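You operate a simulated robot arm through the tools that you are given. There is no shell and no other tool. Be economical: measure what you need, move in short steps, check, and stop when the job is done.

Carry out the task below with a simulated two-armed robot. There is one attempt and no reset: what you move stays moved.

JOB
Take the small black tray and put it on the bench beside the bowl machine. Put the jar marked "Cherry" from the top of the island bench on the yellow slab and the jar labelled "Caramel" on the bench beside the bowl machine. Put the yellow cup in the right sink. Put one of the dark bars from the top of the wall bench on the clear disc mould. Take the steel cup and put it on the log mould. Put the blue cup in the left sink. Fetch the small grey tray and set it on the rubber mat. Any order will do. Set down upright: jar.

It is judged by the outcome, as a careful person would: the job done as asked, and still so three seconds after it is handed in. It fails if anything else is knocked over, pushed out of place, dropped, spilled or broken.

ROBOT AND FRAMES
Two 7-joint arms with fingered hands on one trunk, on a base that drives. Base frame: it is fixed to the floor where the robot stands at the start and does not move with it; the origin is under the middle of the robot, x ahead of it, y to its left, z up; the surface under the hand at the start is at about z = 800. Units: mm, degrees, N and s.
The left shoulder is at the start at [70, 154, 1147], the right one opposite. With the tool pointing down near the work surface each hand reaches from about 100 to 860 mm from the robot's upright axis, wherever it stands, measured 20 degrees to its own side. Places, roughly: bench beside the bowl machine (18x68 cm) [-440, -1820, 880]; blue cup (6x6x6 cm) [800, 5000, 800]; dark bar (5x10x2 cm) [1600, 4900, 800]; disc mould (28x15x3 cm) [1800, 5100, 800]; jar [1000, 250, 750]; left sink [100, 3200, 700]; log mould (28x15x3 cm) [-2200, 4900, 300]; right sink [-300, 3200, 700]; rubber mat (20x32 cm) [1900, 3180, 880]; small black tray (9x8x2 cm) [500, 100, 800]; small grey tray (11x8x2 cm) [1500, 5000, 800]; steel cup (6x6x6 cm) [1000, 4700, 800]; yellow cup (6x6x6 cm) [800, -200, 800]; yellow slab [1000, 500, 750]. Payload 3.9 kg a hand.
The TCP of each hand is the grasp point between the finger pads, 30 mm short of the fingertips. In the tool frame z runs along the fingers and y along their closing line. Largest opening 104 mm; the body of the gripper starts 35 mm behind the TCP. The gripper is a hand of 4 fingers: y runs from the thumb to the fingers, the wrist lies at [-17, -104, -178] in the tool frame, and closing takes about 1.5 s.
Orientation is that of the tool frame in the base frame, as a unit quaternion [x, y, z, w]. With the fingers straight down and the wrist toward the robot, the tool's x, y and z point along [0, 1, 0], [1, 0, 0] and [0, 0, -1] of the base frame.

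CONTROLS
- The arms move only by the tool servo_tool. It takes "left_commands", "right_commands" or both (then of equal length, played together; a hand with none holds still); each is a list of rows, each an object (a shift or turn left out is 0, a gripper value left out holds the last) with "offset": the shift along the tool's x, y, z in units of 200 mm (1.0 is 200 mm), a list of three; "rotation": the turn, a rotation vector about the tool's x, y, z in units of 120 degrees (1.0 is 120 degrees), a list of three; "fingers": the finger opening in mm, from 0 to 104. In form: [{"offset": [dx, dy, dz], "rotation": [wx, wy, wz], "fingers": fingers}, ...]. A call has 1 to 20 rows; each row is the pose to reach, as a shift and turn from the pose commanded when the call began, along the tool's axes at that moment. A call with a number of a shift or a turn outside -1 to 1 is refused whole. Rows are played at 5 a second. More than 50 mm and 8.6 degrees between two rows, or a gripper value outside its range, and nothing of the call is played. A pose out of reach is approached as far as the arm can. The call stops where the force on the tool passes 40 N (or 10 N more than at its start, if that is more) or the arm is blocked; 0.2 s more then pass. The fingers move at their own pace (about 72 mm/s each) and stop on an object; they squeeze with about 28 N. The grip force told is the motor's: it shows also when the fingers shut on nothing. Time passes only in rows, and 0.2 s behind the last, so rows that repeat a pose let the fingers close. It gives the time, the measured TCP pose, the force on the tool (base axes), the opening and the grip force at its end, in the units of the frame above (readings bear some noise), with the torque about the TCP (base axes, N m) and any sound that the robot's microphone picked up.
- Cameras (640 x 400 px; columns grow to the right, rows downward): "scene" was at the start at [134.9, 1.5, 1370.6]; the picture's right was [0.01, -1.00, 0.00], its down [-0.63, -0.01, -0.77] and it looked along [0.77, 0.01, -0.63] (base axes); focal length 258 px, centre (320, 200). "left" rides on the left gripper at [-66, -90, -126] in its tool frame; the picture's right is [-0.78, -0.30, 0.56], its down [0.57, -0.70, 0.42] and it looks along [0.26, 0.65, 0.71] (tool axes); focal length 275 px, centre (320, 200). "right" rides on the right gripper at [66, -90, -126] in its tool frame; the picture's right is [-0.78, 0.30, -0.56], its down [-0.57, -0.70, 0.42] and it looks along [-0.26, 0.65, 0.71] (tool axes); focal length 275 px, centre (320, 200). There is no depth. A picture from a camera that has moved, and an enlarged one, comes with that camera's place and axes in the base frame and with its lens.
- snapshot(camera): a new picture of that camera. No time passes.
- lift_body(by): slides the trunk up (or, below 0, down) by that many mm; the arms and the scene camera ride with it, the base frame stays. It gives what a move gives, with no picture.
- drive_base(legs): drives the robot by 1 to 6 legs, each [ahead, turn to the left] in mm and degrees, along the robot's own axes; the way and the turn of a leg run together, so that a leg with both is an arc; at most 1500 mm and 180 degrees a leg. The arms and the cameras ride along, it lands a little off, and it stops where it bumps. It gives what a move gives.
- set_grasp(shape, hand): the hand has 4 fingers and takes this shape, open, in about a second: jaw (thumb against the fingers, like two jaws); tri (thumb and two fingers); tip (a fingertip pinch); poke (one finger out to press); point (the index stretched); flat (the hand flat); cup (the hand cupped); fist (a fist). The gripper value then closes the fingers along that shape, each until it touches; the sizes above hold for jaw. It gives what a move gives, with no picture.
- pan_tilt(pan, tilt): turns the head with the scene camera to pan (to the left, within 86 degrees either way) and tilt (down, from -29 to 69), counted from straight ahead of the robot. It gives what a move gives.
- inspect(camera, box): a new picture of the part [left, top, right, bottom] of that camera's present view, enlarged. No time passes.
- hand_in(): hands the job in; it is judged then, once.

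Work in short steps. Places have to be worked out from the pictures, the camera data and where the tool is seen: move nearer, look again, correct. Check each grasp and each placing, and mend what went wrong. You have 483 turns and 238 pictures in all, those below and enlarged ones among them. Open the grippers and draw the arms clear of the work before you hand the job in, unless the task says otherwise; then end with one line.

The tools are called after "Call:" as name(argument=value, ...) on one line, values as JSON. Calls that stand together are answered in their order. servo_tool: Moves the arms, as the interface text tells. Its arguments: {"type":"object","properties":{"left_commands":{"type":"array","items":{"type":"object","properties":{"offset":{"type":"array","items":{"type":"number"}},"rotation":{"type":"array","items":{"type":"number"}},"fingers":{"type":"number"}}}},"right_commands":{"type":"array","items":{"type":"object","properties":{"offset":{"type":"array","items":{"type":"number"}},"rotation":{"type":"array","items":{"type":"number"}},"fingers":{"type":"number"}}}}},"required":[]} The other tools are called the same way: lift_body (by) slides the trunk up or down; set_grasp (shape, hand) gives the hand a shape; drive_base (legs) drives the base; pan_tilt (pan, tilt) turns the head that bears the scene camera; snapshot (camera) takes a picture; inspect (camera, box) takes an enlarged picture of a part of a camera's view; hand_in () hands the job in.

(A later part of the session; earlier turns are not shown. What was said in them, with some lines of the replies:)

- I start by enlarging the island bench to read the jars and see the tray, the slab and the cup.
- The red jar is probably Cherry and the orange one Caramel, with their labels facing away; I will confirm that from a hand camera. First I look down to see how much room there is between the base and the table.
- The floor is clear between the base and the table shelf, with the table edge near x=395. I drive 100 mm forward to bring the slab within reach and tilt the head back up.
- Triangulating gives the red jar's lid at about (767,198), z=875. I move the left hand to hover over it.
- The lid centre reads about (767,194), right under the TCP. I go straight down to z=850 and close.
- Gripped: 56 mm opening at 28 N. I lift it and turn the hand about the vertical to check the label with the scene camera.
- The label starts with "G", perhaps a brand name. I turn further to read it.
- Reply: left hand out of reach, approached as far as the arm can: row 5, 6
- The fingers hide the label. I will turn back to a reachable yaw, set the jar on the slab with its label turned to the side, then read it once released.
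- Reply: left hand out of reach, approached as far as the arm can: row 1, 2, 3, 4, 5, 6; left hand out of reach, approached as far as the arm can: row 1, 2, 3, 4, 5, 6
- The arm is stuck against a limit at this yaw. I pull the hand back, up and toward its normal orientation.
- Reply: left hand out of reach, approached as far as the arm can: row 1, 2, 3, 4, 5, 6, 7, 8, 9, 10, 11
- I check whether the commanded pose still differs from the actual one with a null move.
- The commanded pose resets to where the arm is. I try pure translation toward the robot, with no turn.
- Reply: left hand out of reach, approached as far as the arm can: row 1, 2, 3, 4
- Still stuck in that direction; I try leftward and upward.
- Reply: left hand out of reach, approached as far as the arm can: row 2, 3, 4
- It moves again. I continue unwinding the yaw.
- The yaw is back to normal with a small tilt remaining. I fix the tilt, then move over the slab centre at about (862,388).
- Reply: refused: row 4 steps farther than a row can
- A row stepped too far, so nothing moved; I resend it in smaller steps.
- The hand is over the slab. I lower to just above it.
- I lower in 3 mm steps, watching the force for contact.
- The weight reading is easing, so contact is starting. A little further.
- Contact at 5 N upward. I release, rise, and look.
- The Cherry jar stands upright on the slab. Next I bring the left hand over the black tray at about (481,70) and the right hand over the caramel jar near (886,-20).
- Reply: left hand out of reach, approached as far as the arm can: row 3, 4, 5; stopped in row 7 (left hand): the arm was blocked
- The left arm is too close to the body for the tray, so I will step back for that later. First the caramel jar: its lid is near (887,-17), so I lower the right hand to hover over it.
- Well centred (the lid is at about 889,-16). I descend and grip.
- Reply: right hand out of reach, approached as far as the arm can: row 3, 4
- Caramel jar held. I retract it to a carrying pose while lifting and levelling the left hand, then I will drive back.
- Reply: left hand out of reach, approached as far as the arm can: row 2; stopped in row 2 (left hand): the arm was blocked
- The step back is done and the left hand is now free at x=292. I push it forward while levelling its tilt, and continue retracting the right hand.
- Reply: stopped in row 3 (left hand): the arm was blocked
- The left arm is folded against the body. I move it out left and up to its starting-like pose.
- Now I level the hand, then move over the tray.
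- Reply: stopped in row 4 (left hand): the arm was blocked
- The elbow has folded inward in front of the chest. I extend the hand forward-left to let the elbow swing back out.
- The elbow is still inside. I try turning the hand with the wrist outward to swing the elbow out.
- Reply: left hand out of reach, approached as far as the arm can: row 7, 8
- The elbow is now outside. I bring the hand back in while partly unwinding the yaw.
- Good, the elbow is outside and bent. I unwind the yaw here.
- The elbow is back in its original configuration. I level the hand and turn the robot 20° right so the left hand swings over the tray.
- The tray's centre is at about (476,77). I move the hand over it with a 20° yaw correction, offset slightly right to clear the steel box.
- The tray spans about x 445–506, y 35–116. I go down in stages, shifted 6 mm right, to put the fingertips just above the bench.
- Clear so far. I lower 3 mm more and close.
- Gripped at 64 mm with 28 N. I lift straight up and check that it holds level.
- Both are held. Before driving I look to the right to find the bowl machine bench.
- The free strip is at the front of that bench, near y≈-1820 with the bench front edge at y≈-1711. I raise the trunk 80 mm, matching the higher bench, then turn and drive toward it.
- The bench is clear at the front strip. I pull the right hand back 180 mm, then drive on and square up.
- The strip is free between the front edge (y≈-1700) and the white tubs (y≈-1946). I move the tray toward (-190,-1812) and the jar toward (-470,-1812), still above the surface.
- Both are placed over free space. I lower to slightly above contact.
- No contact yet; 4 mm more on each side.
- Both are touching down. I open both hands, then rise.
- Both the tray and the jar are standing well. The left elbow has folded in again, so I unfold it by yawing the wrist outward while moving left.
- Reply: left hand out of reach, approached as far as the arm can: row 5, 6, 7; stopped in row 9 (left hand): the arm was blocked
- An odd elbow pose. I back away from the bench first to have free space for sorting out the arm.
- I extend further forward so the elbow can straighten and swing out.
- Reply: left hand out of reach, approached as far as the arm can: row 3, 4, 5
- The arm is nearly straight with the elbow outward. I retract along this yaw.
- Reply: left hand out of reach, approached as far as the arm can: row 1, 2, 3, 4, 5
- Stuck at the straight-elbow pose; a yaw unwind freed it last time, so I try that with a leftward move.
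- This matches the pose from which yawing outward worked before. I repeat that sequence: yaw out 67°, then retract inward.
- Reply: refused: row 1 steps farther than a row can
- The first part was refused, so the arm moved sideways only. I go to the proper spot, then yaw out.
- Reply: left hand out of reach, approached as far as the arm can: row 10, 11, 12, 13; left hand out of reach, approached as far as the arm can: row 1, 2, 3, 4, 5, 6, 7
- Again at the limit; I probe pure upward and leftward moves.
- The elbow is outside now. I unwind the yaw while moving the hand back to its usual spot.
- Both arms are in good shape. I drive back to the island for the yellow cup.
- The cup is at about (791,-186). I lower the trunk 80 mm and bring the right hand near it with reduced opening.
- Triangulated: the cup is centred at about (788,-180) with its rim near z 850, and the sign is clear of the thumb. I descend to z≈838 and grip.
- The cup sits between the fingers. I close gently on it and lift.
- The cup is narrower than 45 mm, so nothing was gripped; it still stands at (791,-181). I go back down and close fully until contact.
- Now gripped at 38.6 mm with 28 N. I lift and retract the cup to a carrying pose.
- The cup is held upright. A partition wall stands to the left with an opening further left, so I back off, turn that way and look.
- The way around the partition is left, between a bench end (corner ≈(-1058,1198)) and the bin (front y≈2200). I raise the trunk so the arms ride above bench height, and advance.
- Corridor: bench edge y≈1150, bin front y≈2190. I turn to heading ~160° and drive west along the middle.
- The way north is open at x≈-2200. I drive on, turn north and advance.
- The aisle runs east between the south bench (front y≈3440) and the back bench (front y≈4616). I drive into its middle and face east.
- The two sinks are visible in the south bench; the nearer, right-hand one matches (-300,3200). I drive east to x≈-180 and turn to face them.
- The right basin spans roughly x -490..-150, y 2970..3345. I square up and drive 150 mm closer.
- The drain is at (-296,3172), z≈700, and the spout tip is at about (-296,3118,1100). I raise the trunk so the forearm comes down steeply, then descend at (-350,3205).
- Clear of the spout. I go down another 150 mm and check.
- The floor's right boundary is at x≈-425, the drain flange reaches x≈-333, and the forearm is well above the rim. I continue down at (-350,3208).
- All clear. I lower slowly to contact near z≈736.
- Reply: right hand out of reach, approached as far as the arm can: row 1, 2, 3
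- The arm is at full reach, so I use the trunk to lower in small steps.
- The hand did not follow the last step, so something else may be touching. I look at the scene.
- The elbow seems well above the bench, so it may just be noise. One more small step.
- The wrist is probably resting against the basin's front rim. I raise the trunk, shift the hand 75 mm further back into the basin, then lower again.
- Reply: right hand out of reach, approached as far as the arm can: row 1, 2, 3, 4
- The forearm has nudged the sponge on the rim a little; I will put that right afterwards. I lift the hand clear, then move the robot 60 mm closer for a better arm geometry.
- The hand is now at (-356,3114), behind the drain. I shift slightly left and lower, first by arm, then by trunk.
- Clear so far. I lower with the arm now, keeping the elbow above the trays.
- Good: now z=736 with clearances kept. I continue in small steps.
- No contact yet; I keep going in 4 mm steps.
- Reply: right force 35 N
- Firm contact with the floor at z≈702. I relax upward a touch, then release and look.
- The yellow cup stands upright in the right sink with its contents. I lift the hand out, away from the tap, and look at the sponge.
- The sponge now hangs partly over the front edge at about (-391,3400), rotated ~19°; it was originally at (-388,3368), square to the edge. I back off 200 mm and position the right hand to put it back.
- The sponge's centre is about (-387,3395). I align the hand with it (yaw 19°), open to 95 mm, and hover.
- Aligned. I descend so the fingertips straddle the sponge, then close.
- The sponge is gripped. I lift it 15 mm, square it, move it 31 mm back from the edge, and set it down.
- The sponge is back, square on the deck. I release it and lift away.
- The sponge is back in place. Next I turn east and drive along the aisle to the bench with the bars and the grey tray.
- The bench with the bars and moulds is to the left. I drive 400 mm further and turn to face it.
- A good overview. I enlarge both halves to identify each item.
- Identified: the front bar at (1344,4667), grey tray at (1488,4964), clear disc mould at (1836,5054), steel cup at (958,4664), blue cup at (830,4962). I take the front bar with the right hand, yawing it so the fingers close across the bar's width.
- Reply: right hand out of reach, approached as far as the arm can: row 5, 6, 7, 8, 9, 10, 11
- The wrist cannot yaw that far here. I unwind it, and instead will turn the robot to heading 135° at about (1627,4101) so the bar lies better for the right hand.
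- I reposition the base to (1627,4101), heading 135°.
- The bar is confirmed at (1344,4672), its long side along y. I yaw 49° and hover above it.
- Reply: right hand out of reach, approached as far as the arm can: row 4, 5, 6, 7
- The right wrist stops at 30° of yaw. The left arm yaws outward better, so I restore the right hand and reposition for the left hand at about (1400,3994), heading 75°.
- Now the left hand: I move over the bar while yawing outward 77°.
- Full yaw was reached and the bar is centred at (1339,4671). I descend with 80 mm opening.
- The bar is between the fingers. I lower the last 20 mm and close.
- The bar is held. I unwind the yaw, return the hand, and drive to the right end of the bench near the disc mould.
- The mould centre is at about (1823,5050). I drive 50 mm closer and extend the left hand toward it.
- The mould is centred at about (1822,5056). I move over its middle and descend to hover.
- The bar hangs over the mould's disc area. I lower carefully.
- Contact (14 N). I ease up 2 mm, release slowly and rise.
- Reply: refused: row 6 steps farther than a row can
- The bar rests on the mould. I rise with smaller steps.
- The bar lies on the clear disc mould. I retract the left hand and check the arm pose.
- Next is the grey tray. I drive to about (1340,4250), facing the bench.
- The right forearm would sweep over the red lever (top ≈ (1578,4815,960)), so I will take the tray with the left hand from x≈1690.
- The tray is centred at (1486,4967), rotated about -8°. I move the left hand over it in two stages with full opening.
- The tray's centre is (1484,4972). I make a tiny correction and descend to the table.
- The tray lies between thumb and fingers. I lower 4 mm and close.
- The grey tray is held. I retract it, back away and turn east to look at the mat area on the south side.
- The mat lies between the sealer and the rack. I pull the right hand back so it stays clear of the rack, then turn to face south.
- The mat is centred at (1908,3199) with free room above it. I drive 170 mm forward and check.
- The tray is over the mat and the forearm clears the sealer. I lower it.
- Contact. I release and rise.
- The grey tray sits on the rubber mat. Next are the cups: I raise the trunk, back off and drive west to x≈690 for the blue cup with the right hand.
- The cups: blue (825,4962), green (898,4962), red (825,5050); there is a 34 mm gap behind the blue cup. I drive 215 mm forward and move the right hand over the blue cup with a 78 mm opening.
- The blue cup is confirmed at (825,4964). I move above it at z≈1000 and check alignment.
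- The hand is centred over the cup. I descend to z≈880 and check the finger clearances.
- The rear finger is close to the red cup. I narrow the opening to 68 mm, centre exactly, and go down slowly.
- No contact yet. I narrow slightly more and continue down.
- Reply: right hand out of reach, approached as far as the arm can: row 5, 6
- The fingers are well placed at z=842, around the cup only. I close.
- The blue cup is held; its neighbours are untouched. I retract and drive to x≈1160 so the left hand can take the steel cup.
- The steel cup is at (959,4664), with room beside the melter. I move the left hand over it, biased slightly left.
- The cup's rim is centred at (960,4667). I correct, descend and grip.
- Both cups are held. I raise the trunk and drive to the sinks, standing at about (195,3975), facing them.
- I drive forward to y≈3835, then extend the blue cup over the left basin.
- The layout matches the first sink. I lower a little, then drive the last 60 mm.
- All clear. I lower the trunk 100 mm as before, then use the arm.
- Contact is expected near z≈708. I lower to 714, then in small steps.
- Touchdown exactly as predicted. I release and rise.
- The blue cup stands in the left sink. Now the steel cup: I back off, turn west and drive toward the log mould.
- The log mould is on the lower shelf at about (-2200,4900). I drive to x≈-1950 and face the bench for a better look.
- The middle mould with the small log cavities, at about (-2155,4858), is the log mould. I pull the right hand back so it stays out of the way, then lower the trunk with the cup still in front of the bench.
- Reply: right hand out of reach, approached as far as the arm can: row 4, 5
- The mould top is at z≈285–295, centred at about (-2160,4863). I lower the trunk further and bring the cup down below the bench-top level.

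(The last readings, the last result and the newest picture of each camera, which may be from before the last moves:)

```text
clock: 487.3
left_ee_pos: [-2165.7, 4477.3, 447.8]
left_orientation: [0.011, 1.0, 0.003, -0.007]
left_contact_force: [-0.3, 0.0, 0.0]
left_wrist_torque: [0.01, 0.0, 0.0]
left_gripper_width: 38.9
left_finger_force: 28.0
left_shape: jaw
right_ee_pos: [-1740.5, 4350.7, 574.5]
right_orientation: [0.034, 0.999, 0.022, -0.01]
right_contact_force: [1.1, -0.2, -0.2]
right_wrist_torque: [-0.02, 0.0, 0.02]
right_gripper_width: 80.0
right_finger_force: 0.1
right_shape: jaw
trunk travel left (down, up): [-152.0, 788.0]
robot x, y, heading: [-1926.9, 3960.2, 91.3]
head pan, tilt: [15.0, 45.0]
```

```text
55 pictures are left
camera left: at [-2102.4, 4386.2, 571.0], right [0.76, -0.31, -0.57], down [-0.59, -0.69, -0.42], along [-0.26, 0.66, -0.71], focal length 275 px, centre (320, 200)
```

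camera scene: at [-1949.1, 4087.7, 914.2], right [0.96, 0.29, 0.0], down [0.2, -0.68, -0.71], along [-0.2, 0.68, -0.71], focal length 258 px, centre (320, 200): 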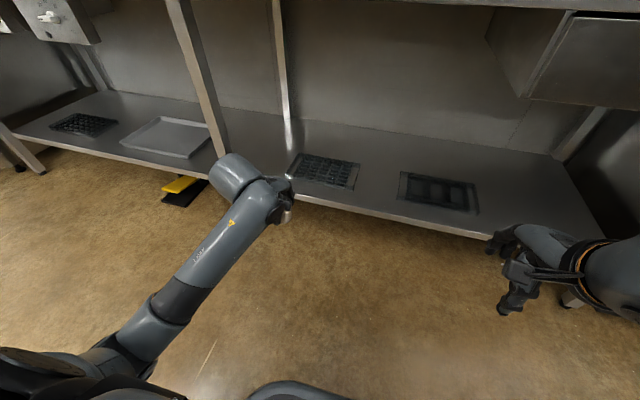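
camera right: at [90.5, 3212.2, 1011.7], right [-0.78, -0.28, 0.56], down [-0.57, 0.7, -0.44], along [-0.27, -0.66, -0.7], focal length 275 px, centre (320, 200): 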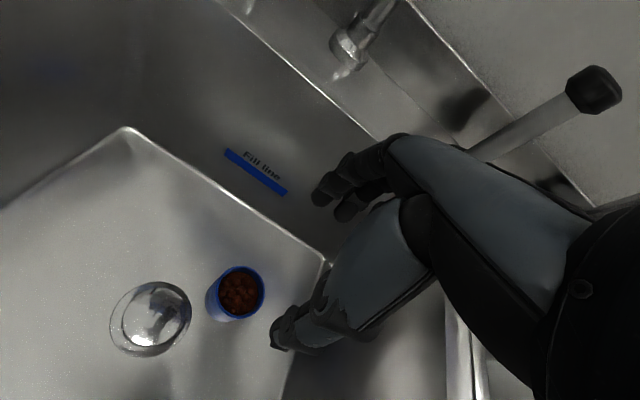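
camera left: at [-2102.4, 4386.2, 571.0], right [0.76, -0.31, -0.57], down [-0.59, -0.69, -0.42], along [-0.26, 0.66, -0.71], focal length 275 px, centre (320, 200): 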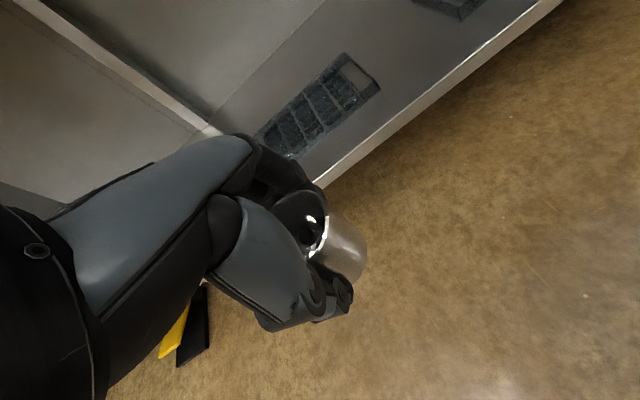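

The way under the bench is clear. I drive 250 mm forward and look again.

Call:
drive_base(legs=[[240, 0]])

Call:
snapshot(camera="scene")

Call:
snapshot(camera="left")

```text
clock: 489.1
left_ee_pos: [-2172.5, 4721.0, 448.4]
left_orientation: [0.012, 1.0, 0.002, -0.006]
left_contact_force: [0.0, -0.5, -1.4]
left_wrist_torque: [-0.02, -0.04, 0.02]
left_gripper_width: 38.8
left_finger_force: 28.0
left_shape: jaw
right_ee_pos: [-1745.7, 4594.4, 574.0]
right_orientation: [0.035, 0.999, 0.021, -0.01]
right_contact_force: [0.0, -1.0, 0.6]
right_wrist_torque: [0.01, 0.0, 0.01]
right_gripper_width: 79.7
right_finger_force: 0.0
right_shape: jaw
trunk travel left (down, up): [-152.0, 788.0]
robot x, y, heading: [-1930.5, 4205.5, 91.7]
head pan, tilt: [15.0, 45.0]
```

```text
54 pictures are left
camera scene: at [-1955.5, 4332.5, 914.2], right [0.96, 0.28, 0.0], down [0.2, -0.68, -0.71], along [-0.2, 0.68, -0.71], focal length 258 px, centre (320, 200)
```

scene: 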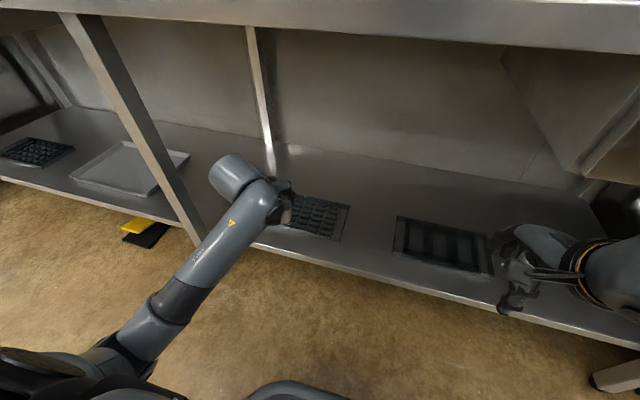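

```text
53 pictures are left
camera left: at [-2108.7, 4631.2, 571.2], right [0.76, -0.31, -0.57], down [-0.59, -0.68, -0.42], along [-0.26, 0.66, -0.71], focal length 275 px, centre (320, 200)
```

left: 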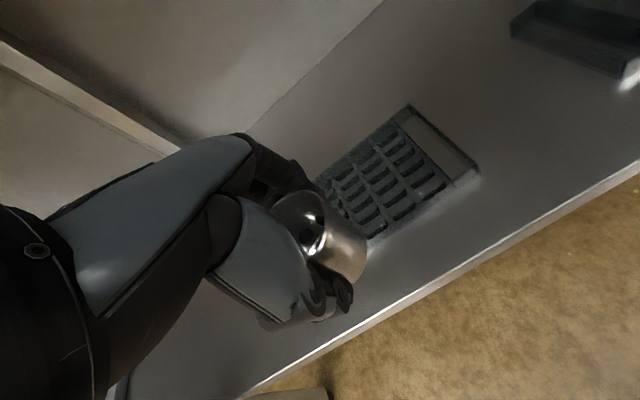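

The mould centre is (-2168,4858). I extend the hand 137 mm forward over it.

Call:
servo_tool(left_commands=[{"offset": [0, 0.17, 0]}, {"offset": [0, 0.34, 0]}, {"offset": [0, 0.51, 0]}, {"offset": [0, 0.685, 0]}, {"offset": [0, 0.685, 0]}])

Call:
snapshot(camera="left")

Call:
inspect(camera="scene", box=[180, 130, 400, 268])

```text
clock: 490.3
left_ee_pos: [-2168.5, 4859.2, 449.6]
left_orientation: [0.012, 1.0, 0.002, -0.006]
left_contact_force: [-0.6, 0.1, 0.1]
left_wrist_torque: [-0.02, -0.02, 0.02]
left_gripper_width: 38.6
left_finger_force: 27.7
left_shape: jaw
right_ee_pos: [-1745.3, 4595.5, 574.3]
right_orientation: [0.035, 0.999, 0.02, -0.01]
right_contact_force: [-0.2, 0.3, 0.3]
right_wrist_torque: [0.0, 0.0, -0.03]
right_gripper_width: 79.7
right_finger_force: 0.1
right_shape: jaw
trunk travel left (down, up): [-152.0, 788.0]
robot x, y, heading: [-1928.7, 4205.2, 91.6]
head pan, tilt: [15.0, 45.0]
```

```text
52 pictures are left
camera left: at [-2104.7, 4768.2, 572.8], right [0.76, -0.31, -0.57], down [-0.59, -0.68, -0.42], along [-0.26, 0.66, -0.71], focal length 275 px, centre (320, 200)
```

left: 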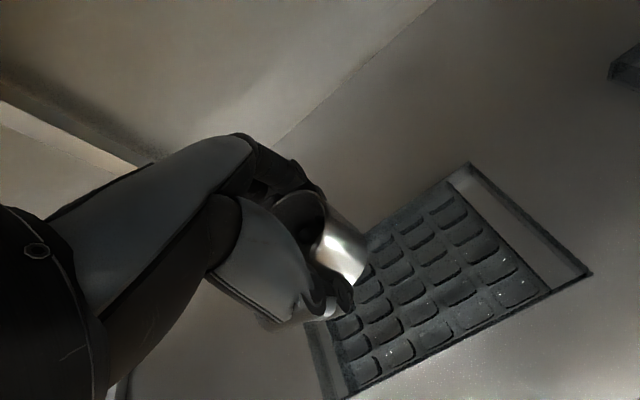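

```text
2.90 times, centred on (290, 199) of scene
camera zoom: at [-1955.5, 4332.5, 914.2], right [0.96, 0.28, 0.0], down [0.2, -0.68, -0.71], along [-0.2, 0.68, -0.71], focal length 747 px, centre (407, 203)
```

zoom: 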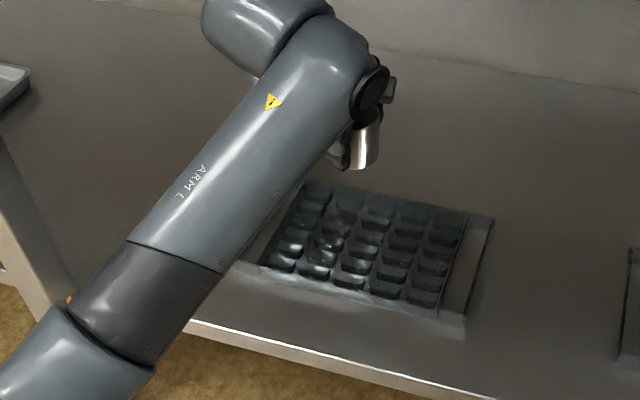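

Nearly centred. I lower toward the mould, with a small shift, then slow down.

Call:
servo_tool(left_commands=[{"offset": [0.02, 0.02, 0.15]}, {"offset": [0.03, 0.04, 0.3]}, {"offset": [0.03, 0.04, 0.45]}, {"offset": [0.03, 0.04, 0.5]}, {"offset": [0.03, 0.04, 0.5]}])

Call:
snapshot(camera="left")

Call:
servo_tool(left_commands=[{"offset": [0, 0, 0.02]}, {"offset": [0, 0, 0.04]}, {"offset": [0, 0, 0.04]}])

```text
clock: 491.5
left_ee_pos: [-2175.3, 4868.3, 349.2]
left_orientation: [0.012, 1.0, 0.003, -0.006]
left_contact_force: [0.3, -0.5, -0.3]
left_wrist_torque: [0.0, 0.02, -0.01]
left_gripper_width: 38.9
left_finger_force: 27.4
left_shape: jaw
right_ee_pos: [-1745.6, 4595.1, 573.6]
right_orientation: [0.035, 0.999, 0.021, -0.012]
right_contact_force: [-0.2, 0.5, -0.2]
right_wrist_torque: [0.02, -0.03, 0.03]
right_gripper_width: 79.6
right_finger_force: 0.1
right_shape: jaw
trunk travel left (down, up): [-152.0, 788.0]
robot x, y, heading: [-1932.0, 4203.7, 91.4]
head pan, tilt: [15.0, 45.0]
```

```text
50 pictures are left
camera left: at [-2112.0, 4777.4, 472.0], right [0.76, -0.31, -0.57], down [-0.59, -0.68, -0.42], along [-0.26, 0.66, -0.71], focal length 275 px, centre (320, 200)
```

left: 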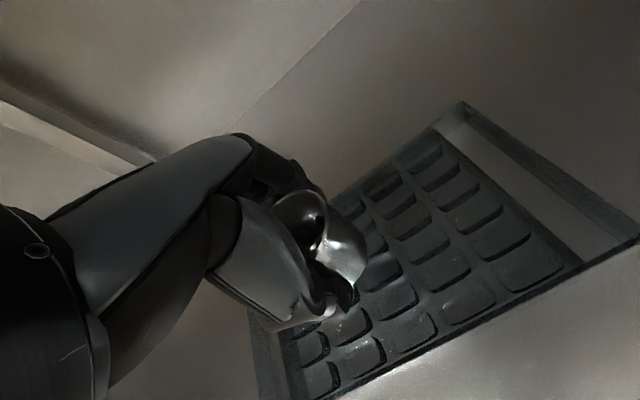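

```text
clock: 492.3
left_ee_pos: [-2175.6, 4868.7, 341.4]
left_orientation: [0.012, 1.0, 0.003, -0.006]
left_contact_force: [0.9, 0.0, -0.9]
left_wrist_torque: [0.01, 0.02, 0.0]
left_gripper_width: 39.0
left_finger_force: 27.7
left_shape: jaw
right_ee_pos: [-1746.9, 4594.5, 574.4]
right_orientation: [0.035, 0.999, 0.02, -0.011]
right_contact_force: [-0.4, -0.5, 1.0]
right_wrist_torque: [0.02, 0.03, 0.02]
right_gripper_width: 80.0
right_finger_force: 0.1
right_shape: jaw
trunk travel left (down, up): [-152.0, 788.0]
robot x, y, heading: [-1929.6, 4204.8, 91.4]
head pan, tilt: [15.0, 45.0]
```

Call:
servo_tool(left_commands=[{"offset": [0, 0, 0.012]}, {"offset": [0, 0, 0.025]}, {"offset": [0, 0, 0.025]}])

Call:
servo_tool(left_commands=[{"offset": [0, 0, 0.012]}, {"offset": [0, 0, 0.025]}, {"offset": [0, 0, 0.025]}])

Call:
servo_tool(left_commands=[{"offset": [0, 0, 0.01]}, {"offset": [0, 0, 0.02]}, {"offset": [0, 0, 0.02]}])

```text
clock: 493.1
left_ee_pos: [-2177.0, 4866.9, 335.0]
left_orientation: [0.012, 1.0, 0.003, -0.006]
left_contact_force: [0.1, 0.4, -0.4]
left_wrist_torque: [0.0, 0.02, -0.01]
left_gripper_width: 39.0
left_finger_force: 28.6
left_shape: jaw
right_ee_pos: [-1745.1, 4595.3, 573.0]
right_orientation: [0.034, 0.999, 0.02, -0.01]
right_contact_force: [0.3, 0.7, -0.8]
right_wrist_torque: [-0.03, 0.02, 0.03]
right_gripper_width: 79.6
right_finger_force: 0.0
right_shape: jaw
trunk travel left (down, up): [-152.0, 788.0]
robot x, y, heading: [-1929.5, 4203.4, 91.6]
head pan, tilt: [15.0, 45.0]
```

```text
clock: 493.9
left_ee_pos: [-2177.1, 4866.7, 329.4]
left_orientation: [0.013, 1.0, 0.003, -0.006]
left_contact_force: [-0.2, 0.6, -0.6]
left_wrist_torque: [-0.02, 0.01, -0.01]
left_gripper_width: 38.9
left_finger_force: 28.0
left_shape: jaw
right_ee_pos: [-1746.4, 4594.1, 573.6]
right_orientation: [0.035, 0.999, 0.021, -0.011]
right_contact_force: [-0.1, 0.0, -0.1]
right_wrist_torque: [0.0, 0.02, 0.0]
right_gripper_width: 79.6
right_finger_force: 0.0
right_shape: jaw
trunk travel left (down, up): [-152.0, 788.0]
robot x, y, heading: [-1928.6, 4202.9, 91.4]
head pan, tilt: [15.0, 45.0]
```

```text
clock: 494.7
left_ee_pos: [-2175.5, 4867.9, 326.9]
left_orientation: [0.013, 1.0, 0.003, -0.006]
left_contact_force: [-0.2, 0.2, -1.1]
left_wrist_torque: [-0.04, 0.02, 0.0]
left_gripper_width: 39.0
left_finger_force: 28.7
left_shape: jaw
right_ee_pos: [-1746.1, 4594.3, 574.2]
right_orientation: [0.035, 0.999, 0.02, -0.011]
right_contact_force: [0.8, -0.1, -0.5]
right_wrist_torque: [-0.01, 0.0, 0.0]
right_gripper_width: 79.8
right_finger_force: 0.1
right_shape: jaw
trunk travel left (down, up): [-152.0, 788.0]
robot x, y, heading: [-1932.5, 4206.2, 91.7]
head pan, tilt: [15.0, 45.0]
```

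Call:
servo_tool(left_commands=[{"offset": [0, 0, 0.01]}, {"offset": [0, 0, 0.02]}, {"offset": [0, 0, 0.02]}])

Call:
servo_tool(left_commands=[{"offset": [0, 0, 0.01]}, {"offset": [0, 0, 0.02]}, {"offset": [0, 0, 0.02]}])

Call:
servo_tool(left_commands=[{"offset": [0, 0, 0.01]}, {"offset": [0, 0, 0.02]}, {"offset": [0, 0, 0.02]}])

Call:
snapshot(camera="left")

```text
clock: 495.5
left_ee_pos: [-2176.4, 4868.5, 323.7]
left_orientation: [0.012, 1.0, 0.003, -0.006]
left_contact_force: [0.2, -0.5, -1.3]
left_wrist_torque: [-0.03, 0.0, 0.01]
left_gripper_width: 39.1
left_finger_force: 27.8
left_shape: jaw
right_ee_pos: [-1745.7, 4595.1, 573.5]
right_orientation: [0.035, 0.999, 0.021, -0.011]
right_contact_force: [0.0, -0.1, 0.1]
right_wrist_torque: [-0.02, -0.02, -0.01]
right_gripper_width: 79.6
right_finger_force: 0.1
right_shape: jaw
trunk travel left (down, up): [-152.0, 788.0]
robot x, y, heading: [-1932.0, 4203.6, 91.4]
head pan, tilt: [15.0, 45.0]
```

```text
clock: 496.3
left_ee_pos: [-2176.8, 4866.6, 318.8]
left_orientation: [0.012, 1.0, 0.003, -0.006]
left_contact_force: [0.3, 1.1, -0.2]
left_wrist_torque: [0.01, 0.02, 0.03]
left_gripper_width: 38.9
left_finger_force: 27.3
left_shape: jaw
right_ee_pos: [-1745.6, 4594.9, 573.7]
right_orientation: [0.035, 0.999, 0.021, -0.011]
right_contact_force: [0.6, 0.1, 0.1]
right_wrist_torque: [-0.01, 0.01, -0.02]
right_gripper_width: 80.0
right_finger_force: 0.2
right_shape: jaw
trunk travel left (down, up): [-152.0, 788.0]
robot x, y, heading: [-1928.1, 4203.8, 91.5]
head pan, tilt: [15.0, 45.0]
```

```text
clock: 497.1
left_ee_pos: [-2177.5, 4866.3, 314.9]
left_orientation: [0.012, 1.0, 0.003, -0.006]
left_contact_force: [-0.6, -0.1, -1.1]
left_wrist_torque: [-0.04, -0.01, 0.0]
left_gripper_width: 38.9
left_finger_force: 27.9
left_shape: jaw
right_ee_pos: [-1746.0, 4594.7, 573.4]
right_orientation: [0.035, 0.999, 0.02, -0.011]
right_contact_force: [0.4, 0.4, -0.1]
right_wrist_torque: [-0.01, 0.0, 0.0]
right_gripper_width: 79.7
right_finger_force: 0.0
right_shape: jaw
trunk travel left (down, up): [-152.0, 788.0]
robot x, y, heading: [-1932.3, 4203.9, 91.4]
head pan, tilt: [15.0, 45.0]
```

```text
49 pictures are left
camera left: at [-2113.0, 4776.2, 438.3], right [0.76, -0.31, -0.57], down [-0.59, -0.69, -0.42], along [-0.26, 0.66, -0.71], focal length 275 px, centre (320, 200)
```

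left: 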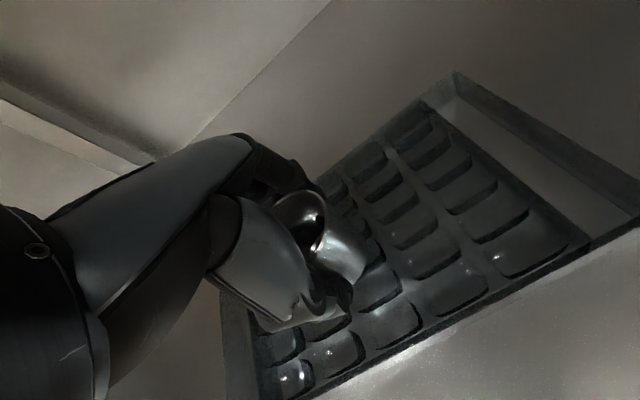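

Still no contact; I continue in 4 mm steps.

Call:
servo_tool(left_commands=[{"offset": [0, 0, 0.01]}, {"offset": [0, 0, 0.02]}, {"offset": [0, 0, 0.02]}])

Call:
servo_tool(left_commands=[{"offset": [0, 0, 0.01]}, {"offset": [0, 0, 0.02]}, {"offset": [0, 0, 0.02]}])

Call:
servo_tool(left_commands=[{"offset": [0, 0, 0.01]}, {"offset": [0, 0, 0.02]}, {"offset": [0, 0, 0.02]}])

```text
clock: 497.9
left_ee_pos: [-2177.3, 4866.8, 311.0]
left_orientation: [0.012, 1.0, 0.002, -0.006]
left_contact_force: [1.3, -0.7, 0.5]
left_wrist_torque: [0.01, 0.0, 0.01]
left_gripper_width: 38.7
left_finger_force: 28.3
left_shape: jaw
right_ee_pos: [-1745.6, 4594.1, 574.2]
right_orientation: [0.035, 0.999, 0.022, -0.01]
right_contact_force: [0.6, 0.0, 0.1]
right_wrist_torque: [0.02, 0.01, 0.02]
right_gripper_width: 79.8
right_finger_force: 0.1
right_shape: jaw
trunk travel left (down, up): [-152.0, 788.0]
robot x, y, heading: [-1929.5, 4206.4, 91.4]
head pan, tilt: [15.0, 45.0]
```

```text
clock: 498.7
left_ee_pos: [-2176.0, 4868.0, 309.7]
left_orientation: [0.012, 1.0, 0.005, -0.006]
left_contact_force: [-1.3, -0.1, 11.8]
left_wrist_torque: [0.07, 0.04, 0.04]
left_gripper_width: 39.1
left_finger_force: 27.5
left_shape: jaw
right_ee_pos: [-1745.6, 4594.1, 573.7]
right_orientation: [0.034, 0.999, 0.021, -0.011]
right_contact_force: [0.2, -0.8, -0.2]
right_wrist_torque: [0.04, 0.02, -0.02]
right_gripper_width: 79.9
right_finger_force: 0.0
right_shape: jaw
trunk travel left (down, up): [-152.0, 788.0]
robot x, y, heading: [-1931.0, 4201.1, 91.4]
head pan, tilt: [15.0, 45.0]
```

```text
clock: 499.5
left_ee_pos: [-2176.5, 4868.2, 308.8]
left_orientation: [0.012, 1.0, 0.008, -0.007]
left_contact_force: [-2.0, -6.6, 30.3]
left_wrist_torque: [-0.07, 0.02, 0.06]
left_gripper_width: 40.8
left_finger_force: 28.1
left_shape: jaw
right_ee_pos: [-1744.6, 4592.1, 576.4]
right_orientation: [0.034, 0.999, 0.022, -0.012]
right_contact_force: [0.1, -0.3, -0.6]
right_wrist_torque: [0.02, -0.02, 0.0]
right_gripper_width: 79.7
right_finger_force: 0.1
right_shape: jaw
trunk travel left (down, up): [-152.0, 788.0]
robot x, y, heading: [-1935.0, 4203.3, 91.2]
head pan, tilt: [15.0, 45.0]
```

Contact at z≈310. I relieve the pressure, release, and lift clear.

Call:
servo_tool(left_commands=[{"offset": [0, 0, -0.015]}, {"offset": [0, 0, -0.025]}, {"offset": [0, 0, -0.025], "fingers": 55}, {"offset": [0, 0, -0.025], "fingers": 75}, {"offset": [0, 0, -0.025], "fingers": 85}, {"offset": [0, 0, -0.025], "fingers": 85}])

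Call:
servo_tool(left_commands=[{"offset": [0, 0, -0.15]}, {"offset": [0, 0, -0.3]}, {"offset": [0, 0, -0.5]}, {"offset": [0, 0, -0.7]}, {"offset": [0, 0, -0.7]}])

Call:
snapshot(camera="left")

Call:
inspect(camera="scene", box=[180, 130, 400, 268])

```text
clock: 500.9
left_ee_pos: [-2175.7, 4868.2, 306.7]
left_orientation: [0.012, 1.0, 0.002, -0.007]
left_contact_force: [0.3, 0.1, 0.2]
left_wrist_torque: [0.02, -0.03, 0.02]
left_gripper_width: 84.7
left_finger_force: 0.1
left_shape: jaw
right_ee_pos: [-1745.4, 4594.0, 575.3]
right_orientation: [0.034, 0.999, 0.022, -0.01]
right_contact_force: [-0.9, 0.1, -0.1]
right_wrist_torque: [-0.01, -0.01, -0.03]
right_gripper_width: 79.8
right_finger_force: 0.0
right_shape: jaw
trunk travel left (down, up): [-152.0, 788.0]
robot x, y, heading: [-1931.1, 4204.4, 91.8]
head pan, tilt: [15.0, 45.0]
```

```text
clock: 502.1
left_ee_pos: [-2173.2, 4866.2, 445.9]
left_orientation: [0.012, 1.0, 0.002, -0.006]
left_contact_force: [-0.1, 0.0, 0.2]
left_wrist_torque: [-0.02, -0.03, -0.01]
left_gripper_width: 84.5
left_finger_force: 0.0
left_shape: jaw
right_ee_pos: [-1746.0, 4593.9, 575.2]
right_orientation: [0.035, 0.999, 0.022, -0.011]
right_contact_force: [0.3, -0.7, -0.3]
right_wrist_torque: [0.0, 0.01, 0.04]
right_gripper_width: 79.5
right_finger_force: 0.1
right_shape: jaw
trunk travel left (down, up): [-152.0, 788.0]
robot x, y, heading: [-1933.1, 4203.5, 91.4]
head pan, tilt: [15.0, 45.0]
```

```text
48 pictures are left
camera left: at [-2110.4, 4775.4, 569.2], right [0.76, -0.31, -0.57], down [-0.59, -0.69, -0.42], along [-0.26, 0.66, -0.71], focal length 275 px, centre (320, 200)
```

left: 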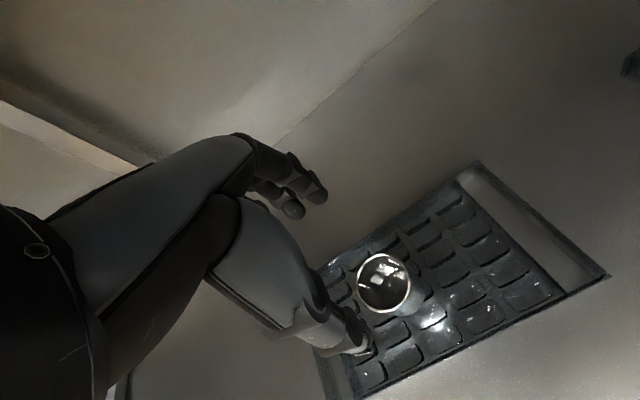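

```text
2.90 times, centred on (290, 199) of scene
camera zoom: at [-1955.4, 4332.3, 914.2], right [0.96, 0.28, 0.0], down [0.2, -0.68, -0.71], along [-0.2, 0.68, -0.71], focal length 747 px, centre (407, 203)
```

zoom: 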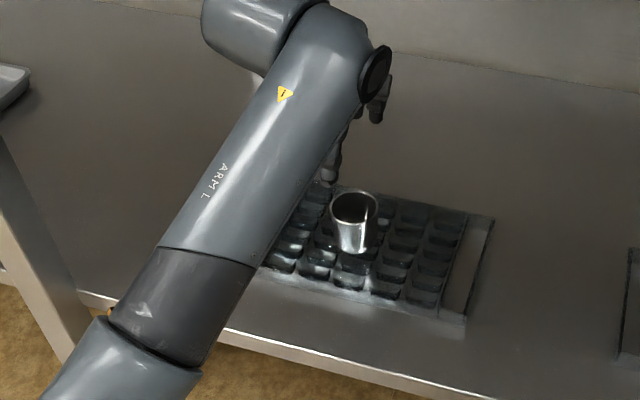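

The steel cup stands upright on the log mould. I withdraw the hand and back the robot away from the bench.

Call:
servo_tool(left_commands=[{"offset": [0, -0.17, 0], "fingers": 104}, {"offset": [0, -0.34, 0], "fingers": 104}, {"offset": [0, -0.51, 0], "fingers": 104}, {"offset": [0, -0.68, 0], "fingers": 104}])

Call:
drive_base(legs=[[-300, 0]])

Call:
inspect(camera="scene", box=[220, 100, 500, 275])

```text
clock: 503.1
left_ee_pos: [-2176.4, 4728.6, 448.7]
left_orientation: [0.012, 1.0, 0.003, -0.006]
left_contact_force: [0.1, -0.5, -0.3]
left_wrist_torque: [0.01, -0.02, 0.0]
left_gripper_width: 103.8
left_finger_force: 0.1
left_shape: jaw
right_ee_pos: [-1746.0, 4595.2, 574.4]
right_orientation: [0.034, 0.999, 0.022, -0.011]
right_contact_force: [0.0, -0.9, 0.3]
right_wrist_torque: [-0.04, 0.0, -0.03]
right_gripper_width: 79.8
right_finger_force: 0.2
right_shape: jaw
trunk travel left (down, up): [-152.0, 788.0]
robot x, y, heading: [-1933.5, 4205.7, 91.4]
head pan, tilt: [15.0, 45.0]
```

```text
clock: 505.1
left_ee_pos: [-2170.2, 4444.5, 448.5]
left_orientation: [0.01, 1.0, 0.003, -0.006]
left_contact_force: [-0.1, 0.0, -0.2]
left_wrist_torque: [-0.03, 0.02, 0.0]
left_gripper_width: 103.4
left_finger_force: 0.0
left_shape: jaw
right_ee_pos: [-1740.4, 4311.5, 572.7]
right_orientation: [0.032, 0.999, 0.022, -0.011]
right_contact_force: [-0.4, 0.0, -0.1]
right_wrist_torque: [0.0, -0.02, -0.03]
right_gripper_width: 79.7
right_finger_force: 0.1
right_shape: jaw
trunk travel left (down, up): [-152.0, 788.0]
robot x, y, heading: [-1920.6, 3923.4, 91.8]
head pan, tilt: [15.0, 45.0]
```

```text
2.29 times, centred on (360, 188) of scene
camera zoom: at [-1947.9, 4048.8, 914.3], right [0.96, 0.29, 0.0], down [0.2, -0.68, -0.71], along [-0.2, 0.68, -0.71], focal length 589 px, centre (229, 229)
```

zoom: 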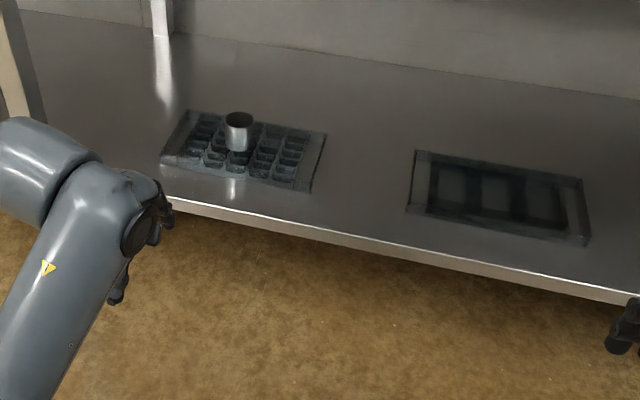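

Everything is in place: both jars, both trays, the bar and all three cups were each seen resting where they should be. The sponge I nudged is back square on its spot. Both hands are open and clear of the work, so I hand in.

Call:
hand_in()

```text
The job is handed in.
```

I finished and handed in all eight placements, and each was last seen resting where you asked. I picked out the jars by the colour of their contents (red for Cherry, orange for Caramel), because neither label could be read. A sponge by the right sink got nudged and I put it back in its original place.
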